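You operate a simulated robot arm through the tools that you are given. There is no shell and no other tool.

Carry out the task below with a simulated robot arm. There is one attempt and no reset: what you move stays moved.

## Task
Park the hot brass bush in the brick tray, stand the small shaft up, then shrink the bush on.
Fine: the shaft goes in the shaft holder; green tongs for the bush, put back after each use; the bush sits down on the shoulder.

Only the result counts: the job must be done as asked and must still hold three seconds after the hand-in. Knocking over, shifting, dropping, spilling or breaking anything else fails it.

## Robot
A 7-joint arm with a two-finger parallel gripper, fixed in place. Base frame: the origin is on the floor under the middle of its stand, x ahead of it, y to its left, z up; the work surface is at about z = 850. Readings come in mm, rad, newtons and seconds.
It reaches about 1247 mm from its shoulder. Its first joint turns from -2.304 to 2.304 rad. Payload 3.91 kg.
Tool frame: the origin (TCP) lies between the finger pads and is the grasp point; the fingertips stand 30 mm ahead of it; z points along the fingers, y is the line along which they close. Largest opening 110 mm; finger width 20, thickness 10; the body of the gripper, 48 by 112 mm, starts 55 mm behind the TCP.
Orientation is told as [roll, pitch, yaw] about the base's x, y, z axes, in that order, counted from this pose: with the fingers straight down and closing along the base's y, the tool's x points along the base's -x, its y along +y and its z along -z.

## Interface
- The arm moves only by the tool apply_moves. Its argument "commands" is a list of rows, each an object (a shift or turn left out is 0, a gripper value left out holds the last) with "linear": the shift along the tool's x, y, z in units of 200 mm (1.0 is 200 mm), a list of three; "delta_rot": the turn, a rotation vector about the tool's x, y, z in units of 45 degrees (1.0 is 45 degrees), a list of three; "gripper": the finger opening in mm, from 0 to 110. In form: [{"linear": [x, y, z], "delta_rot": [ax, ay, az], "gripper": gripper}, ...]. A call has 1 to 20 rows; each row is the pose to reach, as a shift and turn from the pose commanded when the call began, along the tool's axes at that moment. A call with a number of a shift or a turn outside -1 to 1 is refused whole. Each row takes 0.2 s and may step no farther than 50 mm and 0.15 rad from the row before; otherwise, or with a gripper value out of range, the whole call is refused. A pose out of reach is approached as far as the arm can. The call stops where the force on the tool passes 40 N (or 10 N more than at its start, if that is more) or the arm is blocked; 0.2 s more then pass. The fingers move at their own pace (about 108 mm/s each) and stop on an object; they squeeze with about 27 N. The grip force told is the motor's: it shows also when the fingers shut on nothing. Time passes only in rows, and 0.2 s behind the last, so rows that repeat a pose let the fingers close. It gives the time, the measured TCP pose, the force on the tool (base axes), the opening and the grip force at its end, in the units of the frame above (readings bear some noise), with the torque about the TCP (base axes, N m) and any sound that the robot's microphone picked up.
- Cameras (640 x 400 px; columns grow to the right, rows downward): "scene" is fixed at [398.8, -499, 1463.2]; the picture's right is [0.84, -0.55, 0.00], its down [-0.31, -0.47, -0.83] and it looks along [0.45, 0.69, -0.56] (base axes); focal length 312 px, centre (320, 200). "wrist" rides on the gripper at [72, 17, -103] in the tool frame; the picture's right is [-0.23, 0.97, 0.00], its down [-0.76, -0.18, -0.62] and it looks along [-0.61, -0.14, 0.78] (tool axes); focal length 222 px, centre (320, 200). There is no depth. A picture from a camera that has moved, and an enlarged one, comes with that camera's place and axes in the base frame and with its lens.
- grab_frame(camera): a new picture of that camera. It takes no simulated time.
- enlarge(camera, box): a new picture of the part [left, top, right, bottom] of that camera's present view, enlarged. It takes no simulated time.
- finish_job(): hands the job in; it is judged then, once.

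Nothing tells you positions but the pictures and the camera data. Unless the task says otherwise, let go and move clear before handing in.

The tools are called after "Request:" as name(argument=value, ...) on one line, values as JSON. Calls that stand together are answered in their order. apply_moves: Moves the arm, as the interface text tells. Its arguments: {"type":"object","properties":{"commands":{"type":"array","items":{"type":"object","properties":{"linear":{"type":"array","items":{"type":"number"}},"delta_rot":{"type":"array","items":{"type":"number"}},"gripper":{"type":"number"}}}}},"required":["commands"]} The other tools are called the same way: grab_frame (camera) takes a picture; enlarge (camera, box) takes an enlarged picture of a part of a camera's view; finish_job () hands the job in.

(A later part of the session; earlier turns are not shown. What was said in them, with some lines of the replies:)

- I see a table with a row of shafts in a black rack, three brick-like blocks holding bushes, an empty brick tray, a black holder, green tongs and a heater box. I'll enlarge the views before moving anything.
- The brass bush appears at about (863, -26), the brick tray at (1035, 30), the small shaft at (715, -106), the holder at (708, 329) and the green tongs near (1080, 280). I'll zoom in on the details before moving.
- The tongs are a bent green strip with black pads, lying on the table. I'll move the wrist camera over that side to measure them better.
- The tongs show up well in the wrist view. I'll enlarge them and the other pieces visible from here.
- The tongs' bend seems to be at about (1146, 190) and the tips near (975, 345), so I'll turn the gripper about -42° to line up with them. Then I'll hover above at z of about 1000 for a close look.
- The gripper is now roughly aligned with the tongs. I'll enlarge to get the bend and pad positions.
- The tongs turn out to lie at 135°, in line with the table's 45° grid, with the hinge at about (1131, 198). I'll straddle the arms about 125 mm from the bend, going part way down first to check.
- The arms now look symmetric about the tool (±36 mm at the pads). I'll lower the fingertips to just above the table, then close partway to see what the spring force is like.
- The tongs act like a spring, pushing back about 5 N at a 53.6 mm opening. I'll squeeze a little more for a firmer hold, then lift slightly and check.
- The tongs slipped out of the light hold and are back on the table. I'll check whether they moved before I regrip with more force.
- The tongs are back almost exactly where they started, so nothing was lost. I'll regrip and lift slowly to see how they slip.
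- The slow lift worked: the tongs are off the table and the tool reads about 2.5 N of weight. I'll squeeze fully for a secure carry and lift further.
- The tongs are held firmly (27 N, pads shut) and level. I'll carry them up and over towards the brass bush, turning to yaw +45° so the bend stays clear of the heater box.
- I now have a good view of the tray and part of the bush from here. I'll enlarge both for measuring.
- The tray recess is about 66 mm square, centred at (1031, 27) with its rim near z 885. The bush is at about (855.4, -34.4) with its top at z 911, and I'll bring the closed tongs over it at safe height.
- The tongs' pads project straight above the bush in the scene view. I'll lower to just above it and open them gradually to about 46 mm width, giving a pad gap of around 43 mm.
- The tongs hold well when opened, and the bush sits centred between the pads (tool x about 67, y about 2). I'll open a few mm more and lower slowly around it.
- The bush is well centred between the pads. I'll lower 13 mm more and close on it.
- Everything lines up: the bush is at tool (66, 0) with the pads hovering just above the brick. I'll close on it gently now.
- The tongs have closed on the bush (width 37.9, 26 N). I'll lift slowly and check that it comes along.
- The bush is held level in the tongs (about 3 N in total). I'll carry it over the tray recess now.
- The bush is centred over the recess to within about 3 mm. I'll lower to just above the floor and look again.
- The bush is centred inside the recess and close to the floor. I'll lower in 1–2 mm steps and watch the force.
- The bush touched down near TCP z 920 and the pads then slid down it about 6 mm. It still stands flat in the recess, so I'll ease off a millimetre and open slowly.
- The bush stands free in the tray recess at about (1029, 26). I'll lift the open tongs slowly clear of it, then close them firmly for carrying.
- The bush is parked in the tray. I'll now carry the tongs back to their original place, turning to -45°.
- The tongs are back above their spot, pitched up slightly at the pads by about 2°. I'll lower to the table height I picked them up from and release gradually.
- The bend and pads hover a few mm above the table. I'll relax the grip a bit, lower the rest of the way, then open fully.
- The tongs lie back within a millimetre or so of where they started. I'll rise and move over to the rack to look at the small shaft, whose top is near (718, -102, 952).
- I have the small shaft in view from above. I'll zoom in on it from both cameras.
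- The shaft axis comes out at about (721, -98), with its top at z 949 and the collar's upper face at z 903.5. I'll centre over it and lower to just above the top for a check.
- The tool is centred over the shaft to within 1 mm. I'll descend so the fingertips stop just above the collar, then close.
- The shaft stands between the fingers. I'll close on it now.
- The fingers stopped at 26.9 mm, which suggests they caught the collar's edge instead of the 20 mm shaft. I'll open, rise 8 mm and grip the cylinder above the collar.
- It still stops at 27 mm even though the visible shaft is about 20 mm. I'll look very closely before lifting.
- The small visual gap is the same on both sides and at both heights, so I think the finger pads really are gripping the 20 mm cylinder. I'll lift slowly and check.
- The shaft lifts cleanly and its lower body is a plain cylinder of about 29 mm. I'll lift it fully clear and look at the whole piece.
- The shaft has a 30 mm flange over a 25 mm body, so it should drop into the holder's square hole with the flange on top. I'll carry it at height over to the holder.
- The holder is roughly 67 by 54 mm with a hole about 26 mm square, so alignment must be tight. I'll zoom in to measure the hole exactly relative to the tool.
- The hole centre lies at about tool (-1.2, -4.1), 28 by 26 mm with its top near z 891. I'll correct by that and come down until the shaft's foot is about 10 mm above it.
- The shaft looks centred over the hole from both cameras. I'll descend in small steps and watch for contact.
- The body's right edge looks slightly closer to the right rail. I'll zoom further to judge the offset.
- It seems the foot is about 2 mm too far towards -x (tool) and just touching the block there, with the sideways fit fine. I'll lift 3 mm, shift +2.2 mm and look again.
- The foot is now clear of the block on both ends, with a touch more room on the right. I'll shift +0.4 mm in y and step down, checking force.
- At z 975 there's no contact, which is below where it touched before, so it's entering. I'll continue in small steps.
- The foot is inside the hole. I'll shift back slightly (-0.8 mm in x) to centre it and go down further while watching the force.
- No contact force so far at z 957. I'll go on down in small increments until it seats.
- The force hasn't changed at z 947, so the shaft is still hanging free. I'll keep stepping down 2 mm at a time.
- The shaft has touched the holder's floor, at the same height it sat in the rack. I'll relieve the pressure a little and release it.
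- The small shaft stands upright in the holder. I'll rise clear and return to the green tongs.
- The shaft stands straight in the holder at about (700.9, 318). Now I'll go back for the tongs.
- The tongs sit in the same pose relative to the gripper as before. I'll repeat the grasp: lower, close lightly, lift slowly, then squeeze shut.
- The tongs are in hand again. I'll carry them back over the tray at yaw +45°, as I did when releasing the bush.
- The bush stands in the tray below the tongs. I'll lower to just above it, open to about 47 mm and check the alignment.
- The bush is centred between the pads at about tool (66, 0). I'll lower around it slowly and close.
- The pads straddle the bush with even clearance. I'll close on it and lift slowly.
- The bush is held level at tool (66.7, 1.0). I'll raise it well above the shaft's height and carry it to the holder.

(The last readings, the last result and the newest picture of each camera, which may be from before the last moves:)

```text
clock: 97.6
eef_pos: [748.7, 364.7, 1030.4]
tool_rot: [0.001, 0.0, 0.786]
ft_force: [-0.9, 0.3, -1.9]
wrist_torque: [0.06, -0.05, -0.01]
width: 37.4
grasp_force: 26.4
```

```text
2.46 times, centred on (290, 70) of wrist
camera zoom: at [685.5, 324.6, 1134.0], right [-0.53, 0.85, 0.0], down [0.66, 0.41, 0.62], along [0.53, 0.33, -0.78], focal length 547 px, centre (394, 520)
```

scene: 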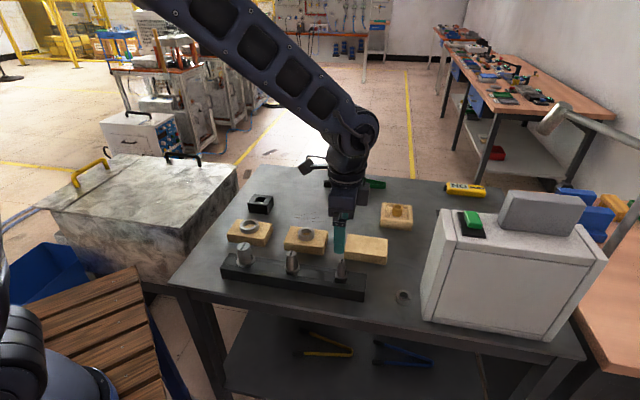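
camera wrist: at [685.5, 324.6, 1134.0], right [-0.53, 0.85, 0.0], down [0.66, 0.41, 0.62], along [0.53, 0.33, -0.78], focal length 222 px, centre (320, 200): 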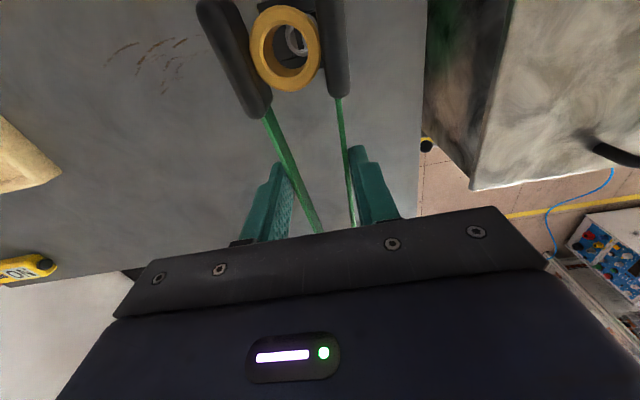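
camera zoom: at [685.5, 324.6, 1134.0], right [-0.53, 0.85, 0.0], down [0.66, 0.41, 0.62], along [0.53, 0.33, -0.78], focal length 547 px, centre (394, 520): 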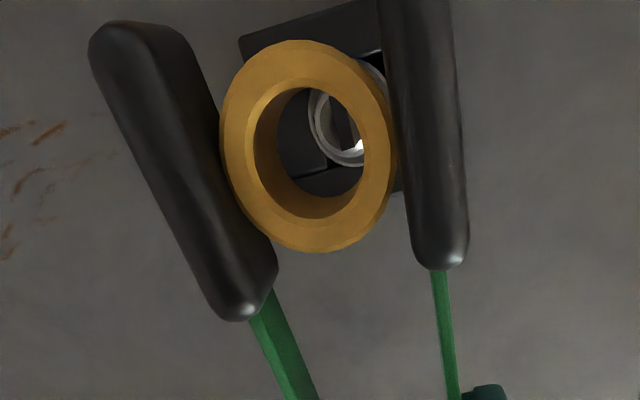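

I can see the shaft and its collar through the bush's bore. I'll zoom in to measure the offset.

Request:
enlarge(camera="wrist", box=[265, 10, 325, 60])

Request:
enlarge(camera="scene", box=[240, 155, 290, 215])

```text
8.00 times, centred on (295, 35) of wrist
camera zoom: at [685.5, 324.6, 1134.0], right [-0.53, 0.85, 0.0], down [0.66, 0.41, 0.62], along [0.53, 0.33, -0.78], focal length 1777 px, centre (520, 1520)
```

zoom: 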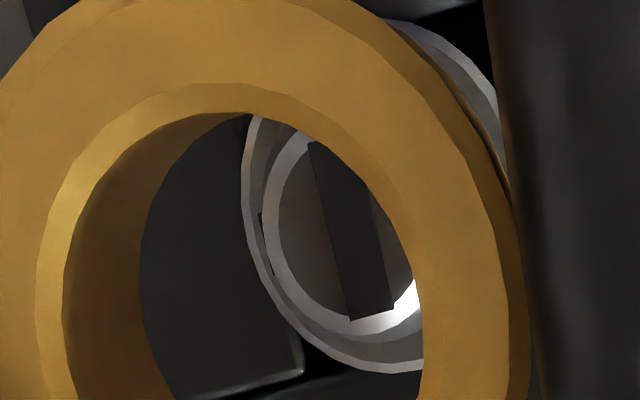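

```text
6.67 times, centred on (265, 185) of scene
camera zoom: at [398.8, -499.0, 1463.2], right [0.84, -0.55, 0.0], down [-0.31, -0.47, -0.83], along [0.45, 0.69, -0.56], focal length 2083 px, centre (687, 300)
```

zoom: 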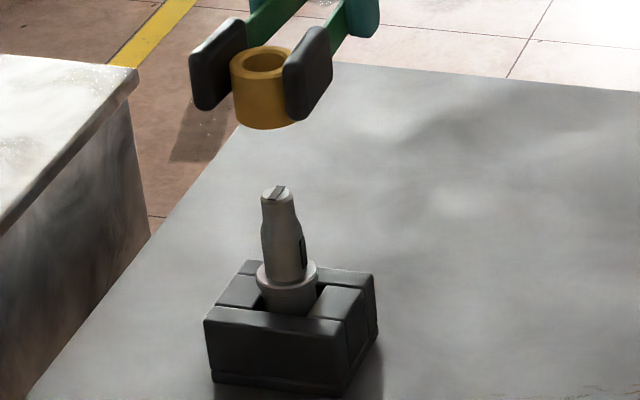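

From the wrist camera the shaft top lies right under the bush axis, at tool (66.7, 1.0). I'll cross-check with the scene camera.

Request:
enlarge(camera="scene", box=[248, 155, 278, 179])

Request:
enlarge(camera="scene", box=[248, 178, 278, 202])

```text
16.00 times, centred on (263, 167) of scene
camera zoom: at [398.8, -499.0, 1463.2], right [0.84, -0.55, 0.0], down [-0.31, -0.47, -0.83], along [0.45, 0.69, -0.56], focal length 4999 px, centre (1232, 728)
```

zoom: 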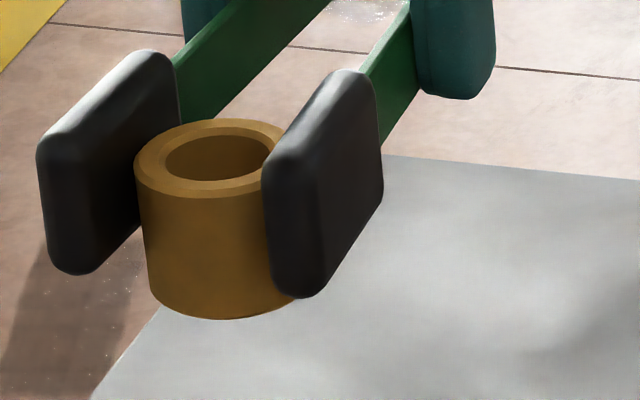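

```text
16.00 times, centred on (263, 190) of scene
camera zoom: at [398.8, -499.0, 1463.2], right [0.84, -0.55, 0.0], down [-0.31, -0.47, -0.83], along [0.45, 0.69, -0.56], focal length 4999 px, centre (1232, 360)
```

zoom: 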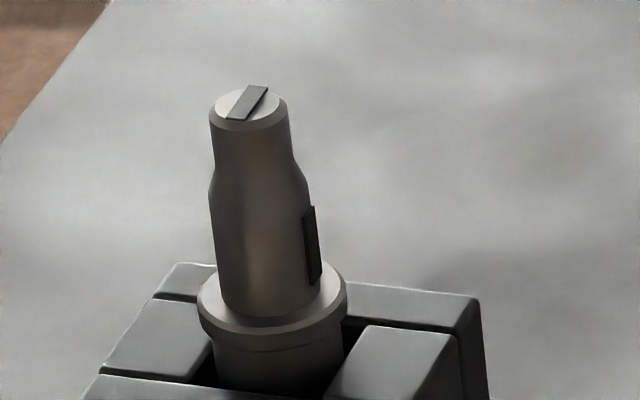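

Both cameras suggest the shaft sits about 1–2 mm towards +y of the bush axis. I'll correct by (+0.4, +1.4) mm and lower until the bush is about 5 mm above the shaft tip.

Request:
apply_moves(commands=[{"linear": [0.002, 0.007, 0.04]}, {"linear": [0.002, 0.007, 0.09]}, {"linear": [0.002, 0.007, 0.14]}, {"linear": [0.002, 0.007, 0.18]}, {"linear": [0.002, 0.007, 0.2]}, {"linear": [0.002, 0.007, 0.2]}])

Request:
enlarge(camera="wrist", box=[240, 5, 340, 75])

Request:
enlarge(camera="scene", box=[243, 165, 283, 205])

```text
clock: 99.0
eef_pos: [746.9, 364.2, 989.2]
tool_rot: [0.0, 0.0, 0.786]
ft_force: [0.8, 0.0, -2.1]
wrist_torque: [0.04, -0.06, 0.04]
width: 37.7
grasp_force: 27.1
```

```text
5.71 times, centred on (290, 40) of wrist
camera zoom: at [683.8, 324.4, 1093.7], right [-0.53, 0.85, 0.0], down [0.66, 0.41, 0.62], along [0.53, 0.33, -0.78], focal length 1269 px, centre (491, 1114)
```

zoom: 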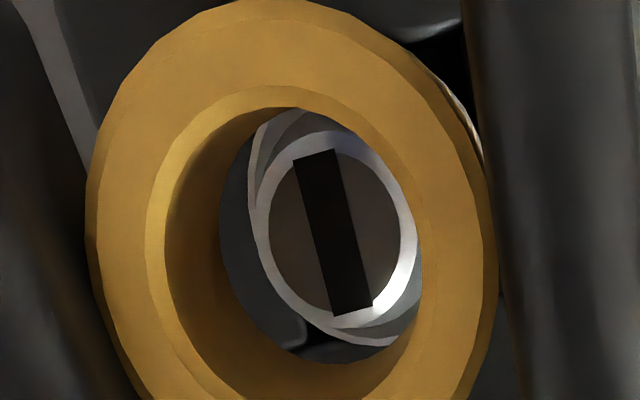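

```text
10.00 times, centred on (263, 185) of scene
camera zoom: at [398.8, -499.0, 1463.2], right [0.84, -0.55, 0.0], down [-0.31, -0.47, -0.83], along [0.45, 0.69, -0.56], focal length 3124 px, centre (890, 350)
```

zoom: 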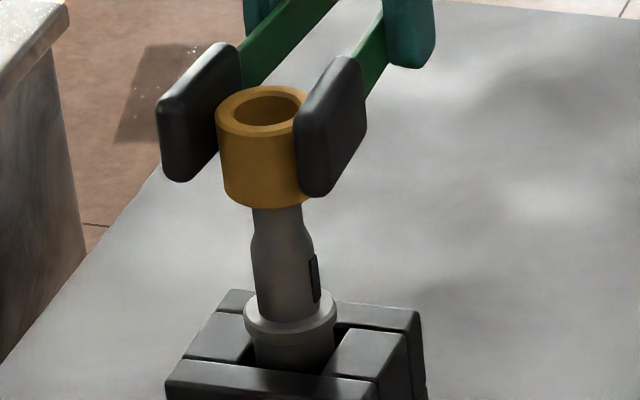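

The view is excellent: the shaft tip shows inside the bore, needing only about -0.7 mm in x. I'll apply that and lower so the tip enters the bore.

Request:
apply_moves(commands=[{"linear": [-0.0035, 0, 0.01]}, {"linear": [-0.0035, 0, 0.025]}, {"linear": [-0.0035, 0, 0.04]}, {"linear": [-0.0035, 0, 0.05]}, {"linear": [-0.0035, 0, 0.05]}])

Request:
enlarge(camera="wrist", box=[240, 5, 340, 75])

Request:
enlarge(camera="scene", box=[243, 165, 283, 205])

```text
clock: 100.2
eef_pos: [748.5, 365.7, 979.7]
tool_rot: [0.0, 0.001, 0.786]
ft_force: [0.4, -0.7, -2.6]
wrist_torque: [0.05, -0.07, -0.03]
width: 37.7
grasp_force: 27.1
```

```text
5.71 times, centred on (290, 40) of wrist
camera zoom: at [684.4, 325.1, 1084.1], right [-0.53, 0.85, 0.0], down [0.66, 0.41, 0.62], along [0.53, 0.33, -0.78], focal length 1269 px, centre (491, 1114)
```

zoom: 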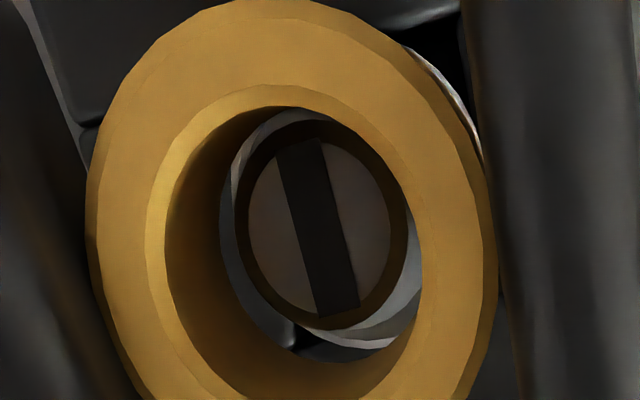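

```text
10.00 times, centred on (263, 185) of scene
camera zoom: at [398.8, -499.0, 1463.2], right [0.84, -0.55, 0.0], down [-0.31, -0.47, -0.83], along [0.45, 0.69, -0.56], focal length 3124 px, centre (890, 350)
```

zoom: 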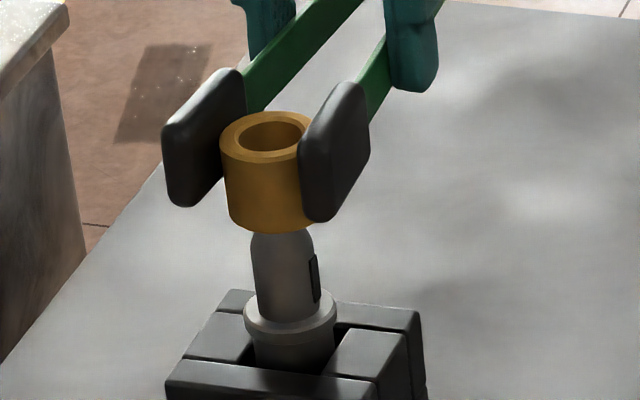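

The shaft tip is inside the bore without any contact force and concentric to about 0.2 mm. I'll keep lowering in small steps, watching the force.

Request:
apply_moves(commands=[{"linear": [0, 0, 0.01]}, {"linear": [0, 0, 0.02]}, {"linear": [0, 0, 0.03]}])

Request:
apply_moves(commands=[{"linear": [0, 0, 0.007]}, {"linear": [0, 0, 0.014]}])

```text
clock: 101.0
eef_pos: [747.5, 366.2, 973.8]
tool_rot: [0.0, 0.0, 0.786]
ft_force: [-0.2, -0.2, -2.0]
wrist_torque: [0.06, -0.03, -0.03]
width: 37.5
grasp_force: 27.4
```

```text
clock: 101.6
eef_pos: [748.2, 364.9, 971.8]
tool_rot: [0.0, 0.001, 0.787]
ft_force: [-0.4, -0.2, -3.0]
wrist_torque: [0.02, -0.05, -0.02]
width: 37.4
grasp_force: 26.8
```

Request:
apply_moves(commands=[{"linear": [0, 0, 0.007]}, {"linear": [0, 0, 0.014]}])

Request:
enlarge(camera="wrist", box=[240, 5, 340, 75])

Request:
enlarge(camera="scene", box=[243, 165, 283, 205])

```text
clock: 102.2
eef_pos: [747.1, 364.6, 969.7]
tool_rot: [0.0, 0.002, 0.786]
ft_force: [0.6, 0.3, -2.3]
wrist_torque: [0.07, -0.09, 0.01]
width: 37.2
grasp_force: 26.9
```

```text
5.71 times, centred on (290, 40) of wrist
camera zoom: at [684.3, 325.3, 1072.4], right [-0.53, 0.85, 0.0], down [0.66, 0.41, 0.62], along [0.53, 0.33, -0.78], focal length 1269 px, centre (491, 1114)
```

zoom: 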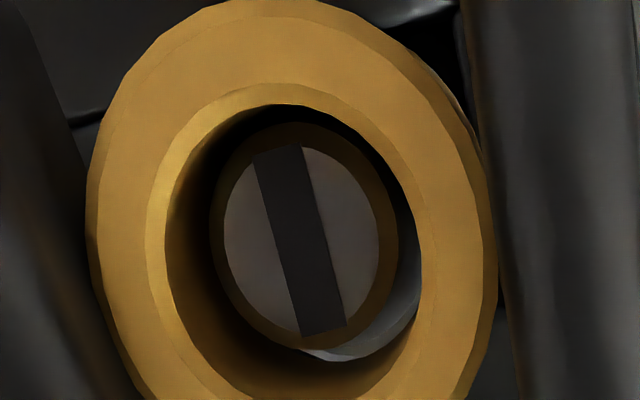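

```text
10.00 times, centred on (263, 185) of scene
camera zoom: at [398.8, -499.0, 1463.2], right [0.84, -0.55, 0.0], down [-0.31, -0.47, -0.83], along [0.45, 0.69, -0.56], focal length 3124 px, centre (890, 350)
```

zoom: 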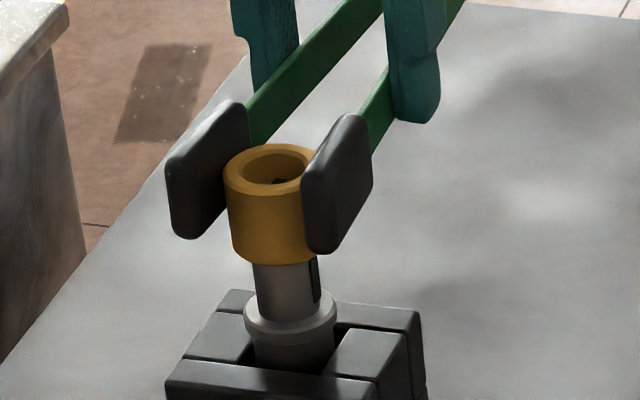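

There's still no contact and the bush is sliding down over the shaft. I'll continue downward in small steps.

Request:
apply_moves(commands=[{"linear": [0, 0, 0.01]}, {"linear": [0, 0, 0.02]}])

Request:
apply_moves(commands=[{"linear": [0, 0, 0.007]}, {"linear": [0, 0, 0.015]}])

```text
clock: 102.8
eef_pos: [747.3, 366.3, 964.9]
tool_rot: [0.002, 0.0, 0.787]
ft_force: [0.3, -0.1, -2.4]
wrist_torque: [0.11, -0.08, 0.01]
width: 37.5
grasp_force: 27.2
```

```text
clock: 103.4
eef_pos: [748.9, 364.5, 961.5]
tool_rot: [0.0, 0.001, 0.785]
ft_force: [0.0, -0.1, -3.5]
wrist_torque: [0.02, -0.05, 0.03]
width: 37.8
grasp_force: 27.2
```

Request:
apply_moves(commands=[{"linear": [0, 0, 0.01]}, {"linear": [0, 0, 0.02]}, {"linear": [0, 0, 0.03]}])

Request:
enlarge(camera="scene", box=[243, 170, 283, 210])

Request:
enlarge(camera="wrist", box=[240, 5, 340, 75])

```text
clock: 104.2
eef_pos: [749.0, 365.7, 956.6]
tool_rot: [-0.001, 0.001, 0.784]
ft_force: [0.2, 0.6, -2.3]
wrist_torque: [0.1, -0.03, 0.0]
width: 37.7
grasp_force: 27.1
```

```text
10.00 times, centred on (263, 190) of scene
camera zoom: at [398.8, -499.0, 1463.2], right [0.84, -0.55, 0.0], down [-0.31, -0.47, -0.83], along [0.45, 0.69, -0.56], focal length 3124 px, centre (890, 300)
```

zoom: 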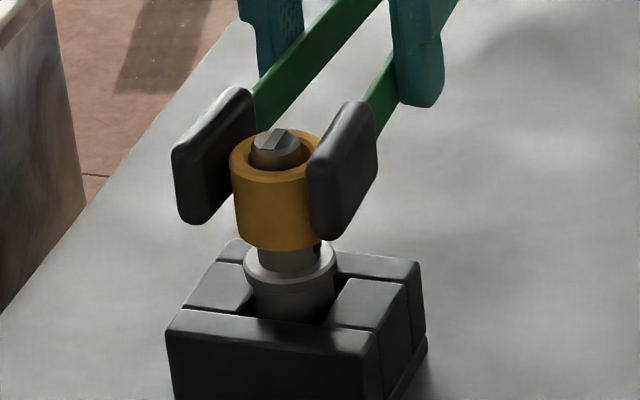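

```text
5.71 times, centred on (290, 40) of wrist
camera zoom: at [684.5, 325.0, 1059.1], right [-0.53, 0.85, 0.0], down [0.66, 0.41, 0.62], along [0.53, 0.33, -0.78], focal length 1269 px, centre (491, 1114)
```

zoom: 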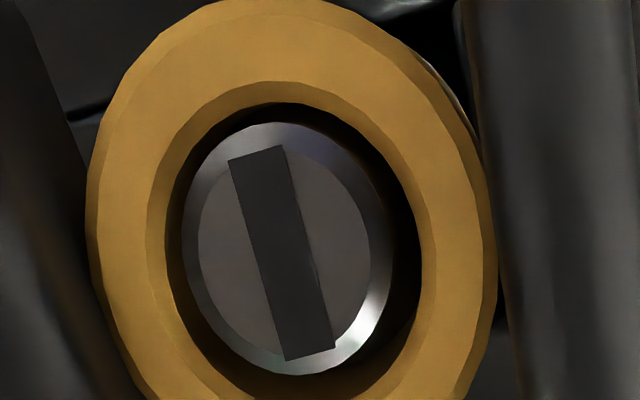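

The bush has slid most of the way, with the shaft tip rising through it and about 16 mm to go. I'll continue gently.

Request:
apply_moves(commands=[{"linear": [0, 0, 0.01]}, {"linear": [0, 0, 0.02]}, {"linear": [0, 0, 0.03]}])

Request:
apply_moves(commands=[{"linear": [0, 0, 0.007]}, {"linear": [0, 0, 0.015]}])

```text
clock: 105.0
eef_pos: [747.7, 365.6, 950.2]
tool_rot: [0.0, -0.001, 0.786]
ft_force: [-0.3, -0.3, -1.8]
wrist_torque: [0.05, -0.04, -0.04]
width: 37.6
grasp_force: 27.0
```

```text
clock: 105.6
eef_pos: [748.2, 364.7, 946.9]
tool_rot: [0.0, 0.002, 0.785]
ft_force: [0.7, -0.3, -1.7]
wrist_torque: [0.06, -0.08, -0.01]
width: 37.6
grasp_force: 27.2
```

About 7 mm remain. I'll go down 1–2 mm at a time from here.

Request:
apply_moves(commands=[{"linear": [0, 0, 0.007]}, {"linear": [0, 0, 0.014]}])

Request:
enlarge(camera="scene", box=[243, 170, 283, 210])

```text
clock: 106.2
eef_pos: [747.8, 366.2, 944.3]
tool_rot: [-0.001, -0.001, 0.786]
ft_force: [-0.5, 0.5, 9.2]
wrist_torque: [-0.41, 0.54, -0.06]
width: 37.6
grasp_force: 27.1
```

```text
10.00 times, centred on (263, 190) of scene
camera zoom: at [398.8, -499.0, 1463.2], right [0.84, -0.55, 0.0], down [-0.31, -0.47, -0.83], along [0.45, 0.69, -0.56], focal length 3124 px, centre (890, 300)
```

zoom: 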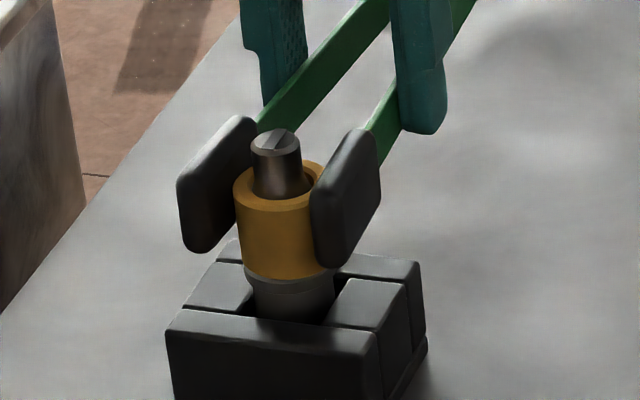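

I get contact of about 9 N at z 944, where the shoulder should be. I'll zoom in to check whether the bush is flush on it.

Request:
enlarge(camera="scene", box=[250, 180, 280, 204])

Request:
enlarge(camera="wrist", box=[240, 0, 340, 70])

```text
16.00 times, centred on (265, 192) of scene
camera zoom: at [398.8, -499.0, 1463.2], right [0.84, -0.55, 0.0], down [-0.31, -0.47, -0.83], along [0.45, 0.69, -0.56], focal length 4999 px, centre (1200, 328)
```

zoom: 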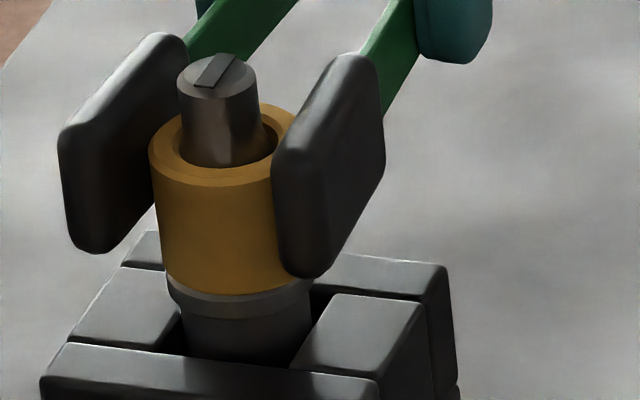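

```text
5.71 times, centred on (290, 35) of wrist
camera zoom: at [684.5, 325.0, 1048.4], right [-0.53, 0.85, 0.0], down [0.66, 0.41, 0.62], along [0.53, 0.33, -0.78], focal length 1269 px, centre (491, 1143)
```

zoom: 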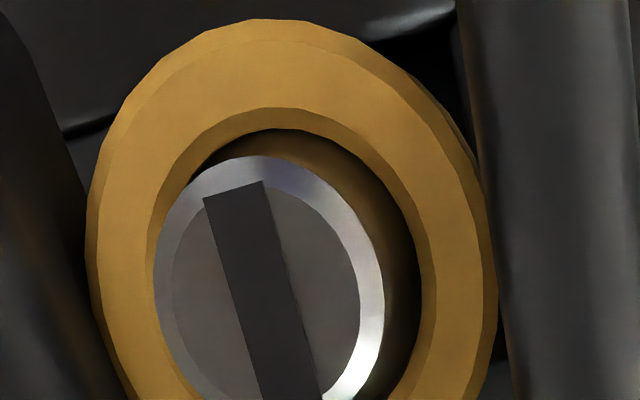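

The bush is down flush on the shoulder, with the shaft tip about 19 mm above it. I'll ease the pressure and open the tongs gently.

Request:
apply_moves(commands=[{"linear": [0, 0, -0.004]}, {"linear": [0, 0, -0.004], "gripper": 20}, {"linear": [0, 0, -0.004], "gripper": 28}, {"linear": [0, 0, -0.004], "gripper": 32}, {"linear": [0, 0, -0.004], "gripper": 35}, {"linear": [0, 0, -0.004], "gripper": 38}, {"linear": [0, 0, -0.004], "gripper": 41}, {"linear": [0, 0, -0.004], "gripper": 44}, {"linear": [0, 0, -0.004], "gripper": 47}, {"linear": [0, 0, -0.004], "gripper": 47}])

Request:
enlarge(camera="scene", box=[250, 180, 280, 204])

Request:
enlarge(camera="wrist", box=[200, 0, 380, 110])

```text
clock: 108.4
eef_pos: [747.1, 365.1, 944.6]
tool_rot: [0.0, 0.0, 0.785]
ft_force: [-0.1, -0.1, -2.1]
wrist_torque: [-0.01, -0.01, 0.02]
width: 47.4
grasp_force: 6.3
```

```text
16.00 times, centred on (265, 192) of scene
camera zoom: at [398.8, -499.0, 1463.2], right [0.84, -0.55, 0.0], down [-0.31, -0.47, -0.83], along [0.45, 0.69, -0.56], focal length 4999 px, centre (1200, 328)
```

zoom: 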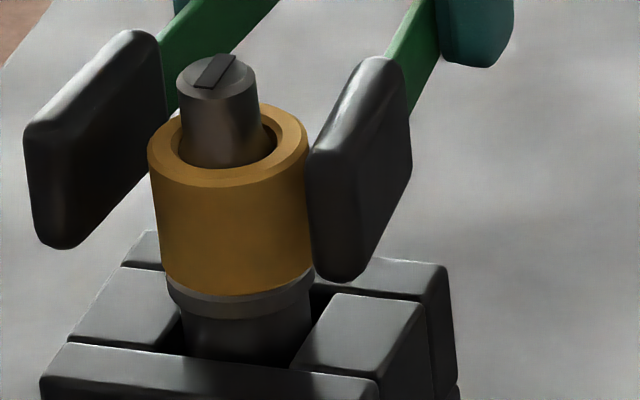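

```text
3.56 times, centred on (290, 55) of wrist
camera zoom: at [684.5, 325.0, 1048.3], right [-0.53, 0.85, 0.0], down [0.66, 0.41, 0.62], along [0.53, 0.33, -0.78], focal length 790 px, centre (427, 716)
```

zoom: 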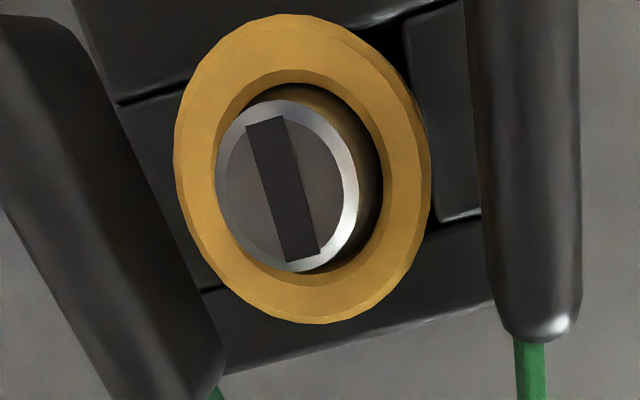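

The bush is seated on the shoulder and free of the pads. I'll lift the open tongs slowly straight up, clear of the shaft, then squeeze them shut.

Request:
apply_moves(commands=[{"linear": [0, 0, -0.01]}, {"linear": [0, 0, -0.03]}, {"linear": [0, 0, -0.05]}, {"linear": [0, 0, -0.075]}, {"linear": [0, 0, -0.1]}, {"linear": [0, 0, -0.125]}, {"linear": [0, 0, -0.15]}, {"linear": [0, 0, -0.175]}, {"linear": [0, 0, -0.2]}, {"linear": [0, 0, -0.225]}, {"linear": [0, 0, -0.25]}, {"linear": [0, 0, -0.275]}, {"linear": [0, 0, -0.3]}, {"linear": [0, 0, -0.3]}])

Request:
enlarge(camera="scene", box=[240, 150, 290, 210])

Request:
grab_frame(camera="wrist")

```text
clock: 111.4
eef_pos: [748.1, 365.6, 1005.1]
tool_rot: [0.0, -0.001, 0.784]
ft_force: [-0.2, -0.3, -1.4]
wrist_torque: [0.03, -0.04, -0.01]
width: 47.1
grasp_force: 5.9
```

```text
6.67 times, centred on (265, 180) of scene
camera zoom: at [398.8, -499.0, 1463.2], right [0.84, -0.55, 0.0], down [-0.31, -0.47, -0.83], along [0.45, 0.69, -0.56], focal length 2083 px, centre (687, 333)
```

zoom: 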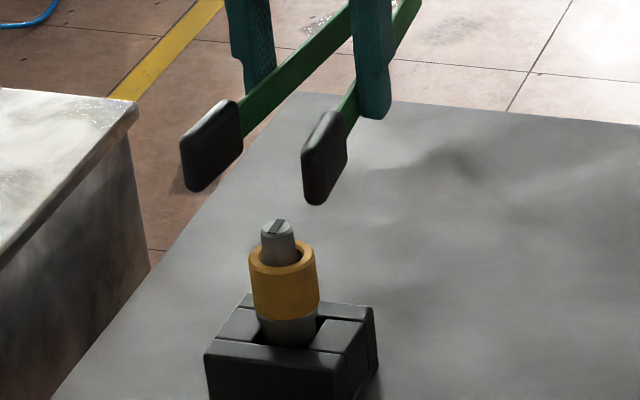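

```text
taken
camera wrist: at [684.6, 325.0, 1108.2], right [-0.53, 0.85, 0.0], down [0.66, 0.41, 0.62], along [0.53, 0.33, -0.78], focal length 222 px, centre (320, 200)
```

wrist: 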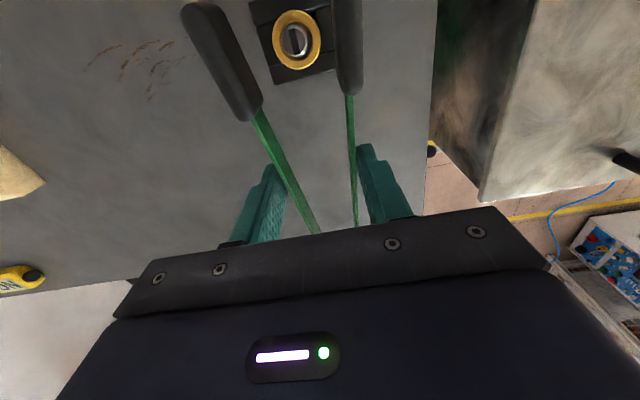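

The bush stays seated on the shaft. I'll shut the tongs for carrying and take them back to their place.

Request:
apply_moves(commands=[{"gripper": 40}, {"gripper": 34}, {"gripper": 28}, {"gripper": 22}, {"gripper": 16}, {"gripper": 8}, {"gripper": 0}, {"gripper": 0}])

Request:
apply_moves(commands=[{"linear": [0, 0, -0.06]}, {"linear": [0, 0, -0.125]}, {"linear": [-0.0636, -0.1102, -0.125], "delta_rot": [0, 0, 0.1667]}, {"linear": [-0.1272, -0.2205, -0.125], "delta_rot": [0, 0, 0.3333]}, {"linear": [-0.1908, -0.3307, -0.125], "delta_rot": [0, 0, 0.5]}, {"linear": [-0.2543, -0.441, -0.125], "delta_rot": [0, 0, 0.6667]}, {"linear": [-0.3179, -0.5512, -0.125], "delta_rot": [0, 0, 0.8333]}, {"linear": [-0.3815, -0.6615, -0.125], "delta_rot": [0, 0, 1.0]}])

Request:
apply_moves(commands=[{"linear": [-0.1229, -0.033, 0.037], "delta_rot": [0, 0, 0.1667]}, {"linear": [-0.2458, -0.066, 0.074], "delta_rot": [0, 0, 0.3333]}, {"linear": [-0.3687, -0.099, 0.111], "delta_rot": [0, 0, 0.5]}, {"linear": [-0.4917, -0.132, 0.148], "delta_rot": [0, 0, 0.6667]}, {"linear": [-0.6146, -0.165, 0.185], "delta_rot": [0, 0, 0.8333]}, {"linear": [-0.7375, -0.198, 0.222], "delta_rot": [0, 0, 1.0]}, {"linear": [-0.7375, -0.198, 0.222], "delta_rot": [0, 0, 1.0]}])

Request:
grab_frame(camera="wrist")

Request:
enlarge(camera="scene", box=[310, 110, 420, 190])

```text
clock: 113.2
eef_pos: [748.2, 364.9, 1003.9]
tool_rot: [-0.001, 0.0, 0.785]
ft_force: [1.1, -0.3, 0.1]
wrist_torque: [0.02, -0.01, 0.0]
width: 18.1
grasp_force: 27.2
```

```text
clock: 115.0
eef_pos: [894.4, 327.0, 1031.1]
tool_rot: [0.0, -0.001, -0.002]
ft_force: [-0.5, 0.4, -1.0]
wrist_torque: [-0.03, -0.05, 0.02]
width: 18.4
grasp_force: 27.5
```

```text
clock: 116.6
eef_pos: [1042.1, 285.3, 984.1]
tool_rot: [0.001, 0.001, -0.785]
ft_force: [0.0, -0.2, -1.7]
wrist_torque: [0.01, 0.01, -0.03]
width: 18.4
grasp_force: 27.1
```

```text
taken
camera wrist: at [1004.1, 347.8, 1088.4], right [0.85, 0.53, 0.0], down [0.41, -0.66, 0.62], along [0.33, -0.53, -0.78], focal length 222 px, centre (320, 200)
```

wrist: 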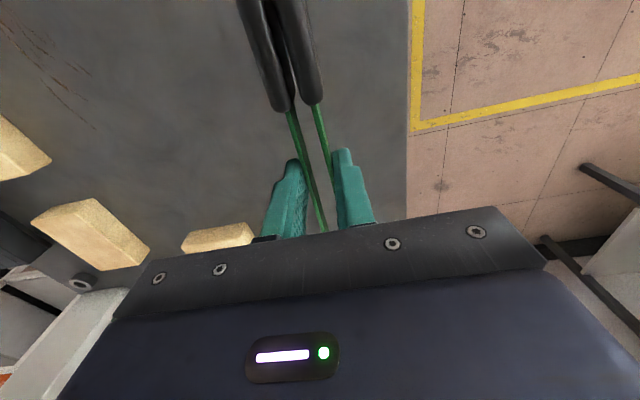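

```text
5.00 times, centred on (365, 150) of scene
camera zoom: at [398.8, -499.0, 1463.2], right [0.84, -0.55, 0.0], down [-0.31, -0.47, -0.83], along [0.45, 0.69, -0.56], focal length 1562 px, centre (95, 450)
```

zoom: 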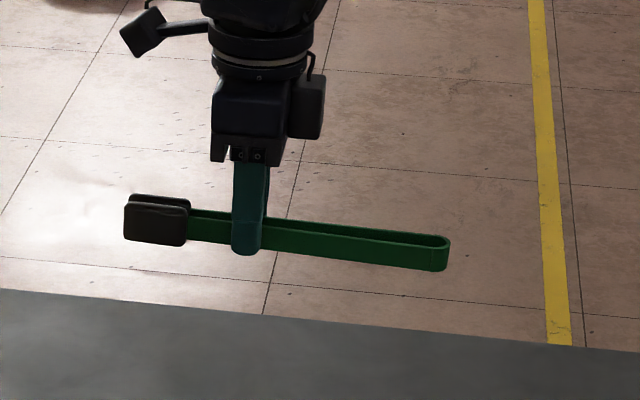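

The tongs are back above their spot at the same pose. I'll lower them to the table and release gradually as before.

Request:
apply_moves(commands=[{"linear": [0, 0, 0.08]}, {"linear": [0, 0, 0.19]}, {"linear": [0, 0, 0.3]}, {"linear": [0, 0, 0.38]}, {"linear": [0, 0, 0.44]}, {"linear": [0, 0, 0.475]}, {"linear": [0, 0, 0.485]}, {"linear": [0, 0, 0.495]}, {"linear": [0, 0, 0.505]}, {"linear": [0, 0, 0.51]}])

Request:
enlarge(camera="scene", box=[310, 150, 400, 200])

Request:
apply_moves(commands=[{"gripper": 14}, {"gripper": 18}, {"gripper": 24}, {"gripper": 30}, {"gripper": 36}, {"gripper": 42}, {"gripper": 48}, {"gripper": 54}, {"gripper": 60}, {"gripper": 68}, {"gripper": 80}, {"gripper": 100}, {"gripper": 100}])

Request:
enlarge(camera="scene", box=[310, 160, 400, 200])

Request:
grab_frame(camera="wrist")

```text
clock: 118.8
eef_pos: [1043.0, 285.3, 882.4]
tool_rot: [0.001, 0.001, -0.785]
ft_force: [-0.6, 0.2, -1.6]
wrist_torque: [-0.03, -0.01, 0.0]
width: 18.3
grasp_force: 26.8
```

```text
7.11 times, centred on (355, 175) of scene
camera zoom: at [398.8, -499.0, 1463.2], right [0.84, -0.55, 0.0], down [-0.31, -0.47, -0.83], along [0.45, 0.69, -0.56], focal length 2222 px, centre (71, 378)
```

zoom: 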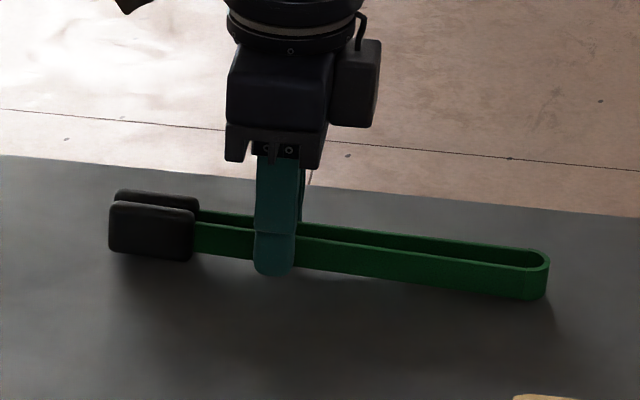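

```text
clock: 121.6
eef_pos: [1042.9, 286.0, 884.0]
tool_rot: [0.001, 0.0, -0.785]
ft_force: [-0.4, 0.7, -0.2]
wrist_torque: [0.0, 0.01, 0.0]
width: 100.2
grasp_force: 0.1
```

```text
7.11 times, centred on (355, 180) of scene
camera zoom: at [398.8, -499.0, 1463.2], right [0.84, -0.55, 0.0], down [-0.31, -0.47, -0.83], along [0.45, 0.69, -0.56], focal length 2222 px, centre (71, 342)
```

zoom: 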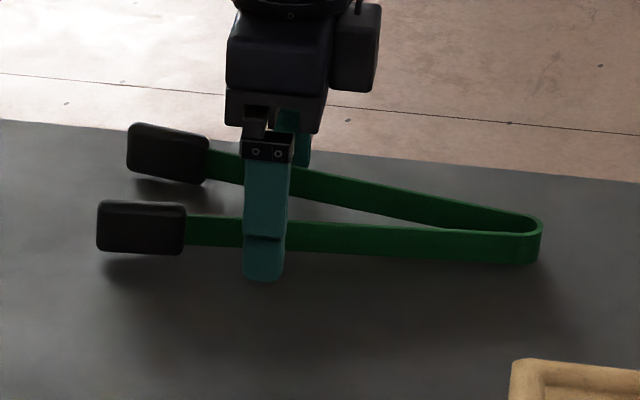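

```text
taken
camera wrist: at [1003.2, 348.1, 986.8], right [0.85, 0.53, 0.0], down [0.41, -0.66, 0.62], along [0.33, -0.53, -0.78], focal length 222 px, centre (320, 200)
```

wrist: 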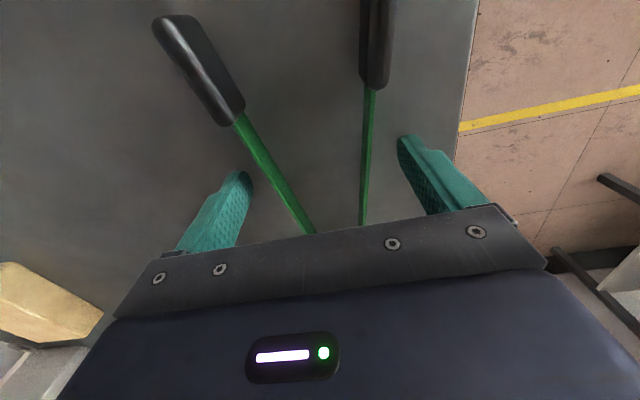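

The tongs are back in their original position and free of the fingers. I'll rise straight up, back off and check the whole scene.

Request:
apply_moves(commands=[{"linear": [0, 0, -0.2]}, {"linear": [0, 0, -0.4]}, {"linear": [0, 0, -0.6]}, {"linear": [0, 0, -0.8]}, {"linear": [0, 0, -1.0]}])

Request:
apply_moves(commands=[{"linear": [0.1, -0.1, -0.1]}, {"linear": [0.2, -0.25, -0.2]}, {"linear": [0.2, -0.45, -0.25]}, {"linear": [0.2, -0.65, -0.25]}, {"linear": [0.2, -0.85, -0.25]}])

Request:
grab_frame(camera="scene")

Request:
enlarge(camera="scene", box=[240, 170, 290, 215])

Request:
enlarge(camera="scene", box=[310, 160, 400, 200])

Request:
grab_frame(camera="wrist")

```text
clock: 122.8
eef_pos: [1042.5, 287.0, 1083.9]
tool_rot: [0.001, 0.002, -0.787]
ft_force: [0.3, -0.2, -0.5]
wrist_torque: [0.01, 0.03, 0.06]
width: 99.9
grasp_force: 0.1
```

```text
clock: 124.0
eef_pos: [894.2, 193.8, 1133.1]
tool_rot: [-0.002, -0.001, -0.784]
ft_force: [0.4, -0.6, -1.0]
wrist_torque: [-0.04, 0.02, -0.02]
width: 100.1
grasp_force: 0.2
```

```text
taken
```

scene: 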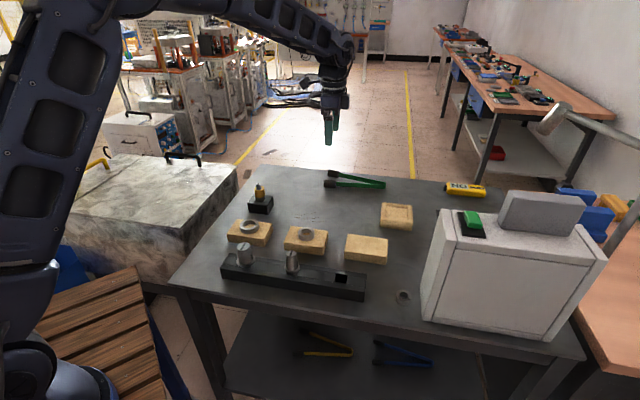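

```text
8.89 times, centred on (265, 192) of scene
camera zoom: at [398.8, -499.0, 1463.2], right [0.84, -0.55, 0.0], down [-0.31, -0.47, -0.83], along [0.45, 0.69, -0.56], focal length 2777 px, centre (809, 267)
```

zoom: 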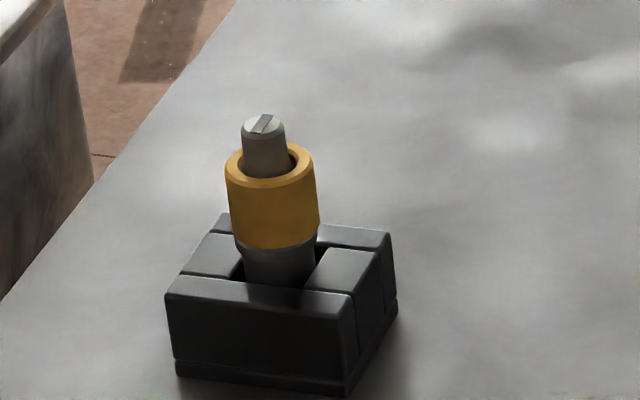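

```text
7.11 times, centred on (355, 180) of scene
camera zoom: at [398.8, -499.0, 1463.2], right [0.84, -0.55, 0.0], down [-0.31, -0.47, -0.83], along [0.45, 0.69, -0.56], focal length 2222 px, centre (71, 342)
```

zoom: 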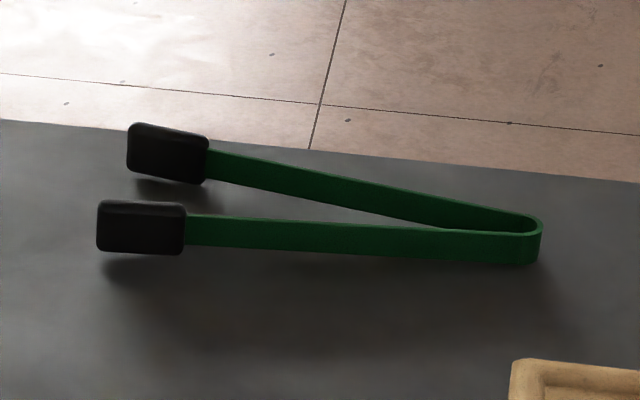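

```text
taken
camera wrist: at [855.3, 256.0, 1236.1], right [0.85, 0.53, 0.0], down [0.41, -0.66, 0.62], along [0.33, -0.53, -0.78], focal length 222 px, centre (320, 200)
```

wrist: 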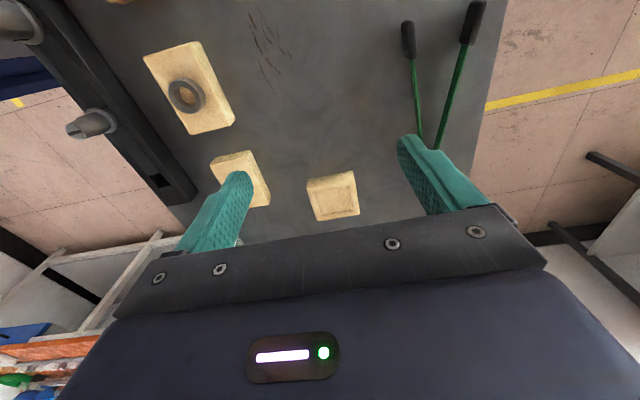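

Everything is in place and the arm is clear. I'll take one last close look at the seating on the shoulder before handing in.

Request:
enlarge(camera="scene", box=[250, 178, 280, 202])

```text
16.00 times, centred on (265, 190) of scene
camera zoom: at [398.8, -499.0, 1463.2], right [0.84, -0.55, 0.0], down [-0.31, -0.47, -0.83], along [0.45, 0.69, -0.56], focal length 4999 px, centre (1200, 360)
```

zoom: 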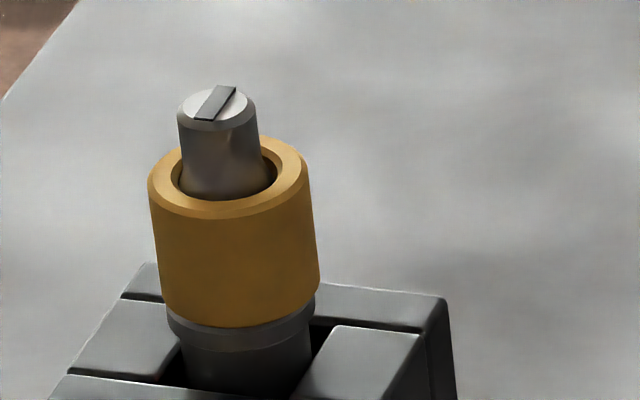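

The bush sits flush on the shoulder, the shaft stands in the holder, and the green tongs are back where they started. I'm handing in the job.

Request:
finish_job()

```text
The job is handed in.
```

The job is done and handed in. The brass bush is on the small shaft, flush on its shoulder, and the shaft stands upright in the shaft holder. The hand-in only confirmed receipt, so I haven't seen a pass or fail.

- **Parking:** I moved the hot bush with the green tongs from its brick into the brick tray. It stayed there until the shaft was in the holder.
- **Shrinking on:** I picked the bush up again with the green tongs and lowered it over the shaft until it touched the shoulder. The close-up afterwards showed no gap.
- **Tongs:** After each use I put them back; both times they lay within about a millimetre of where they started.

During the first pickup, the tongs slipped out of a light grip as I started to lift them. They stayed in place on the table, so nothing was disturbed.

In the final pictures nothing else on the table looked moved. The arm was clear when I handed in.
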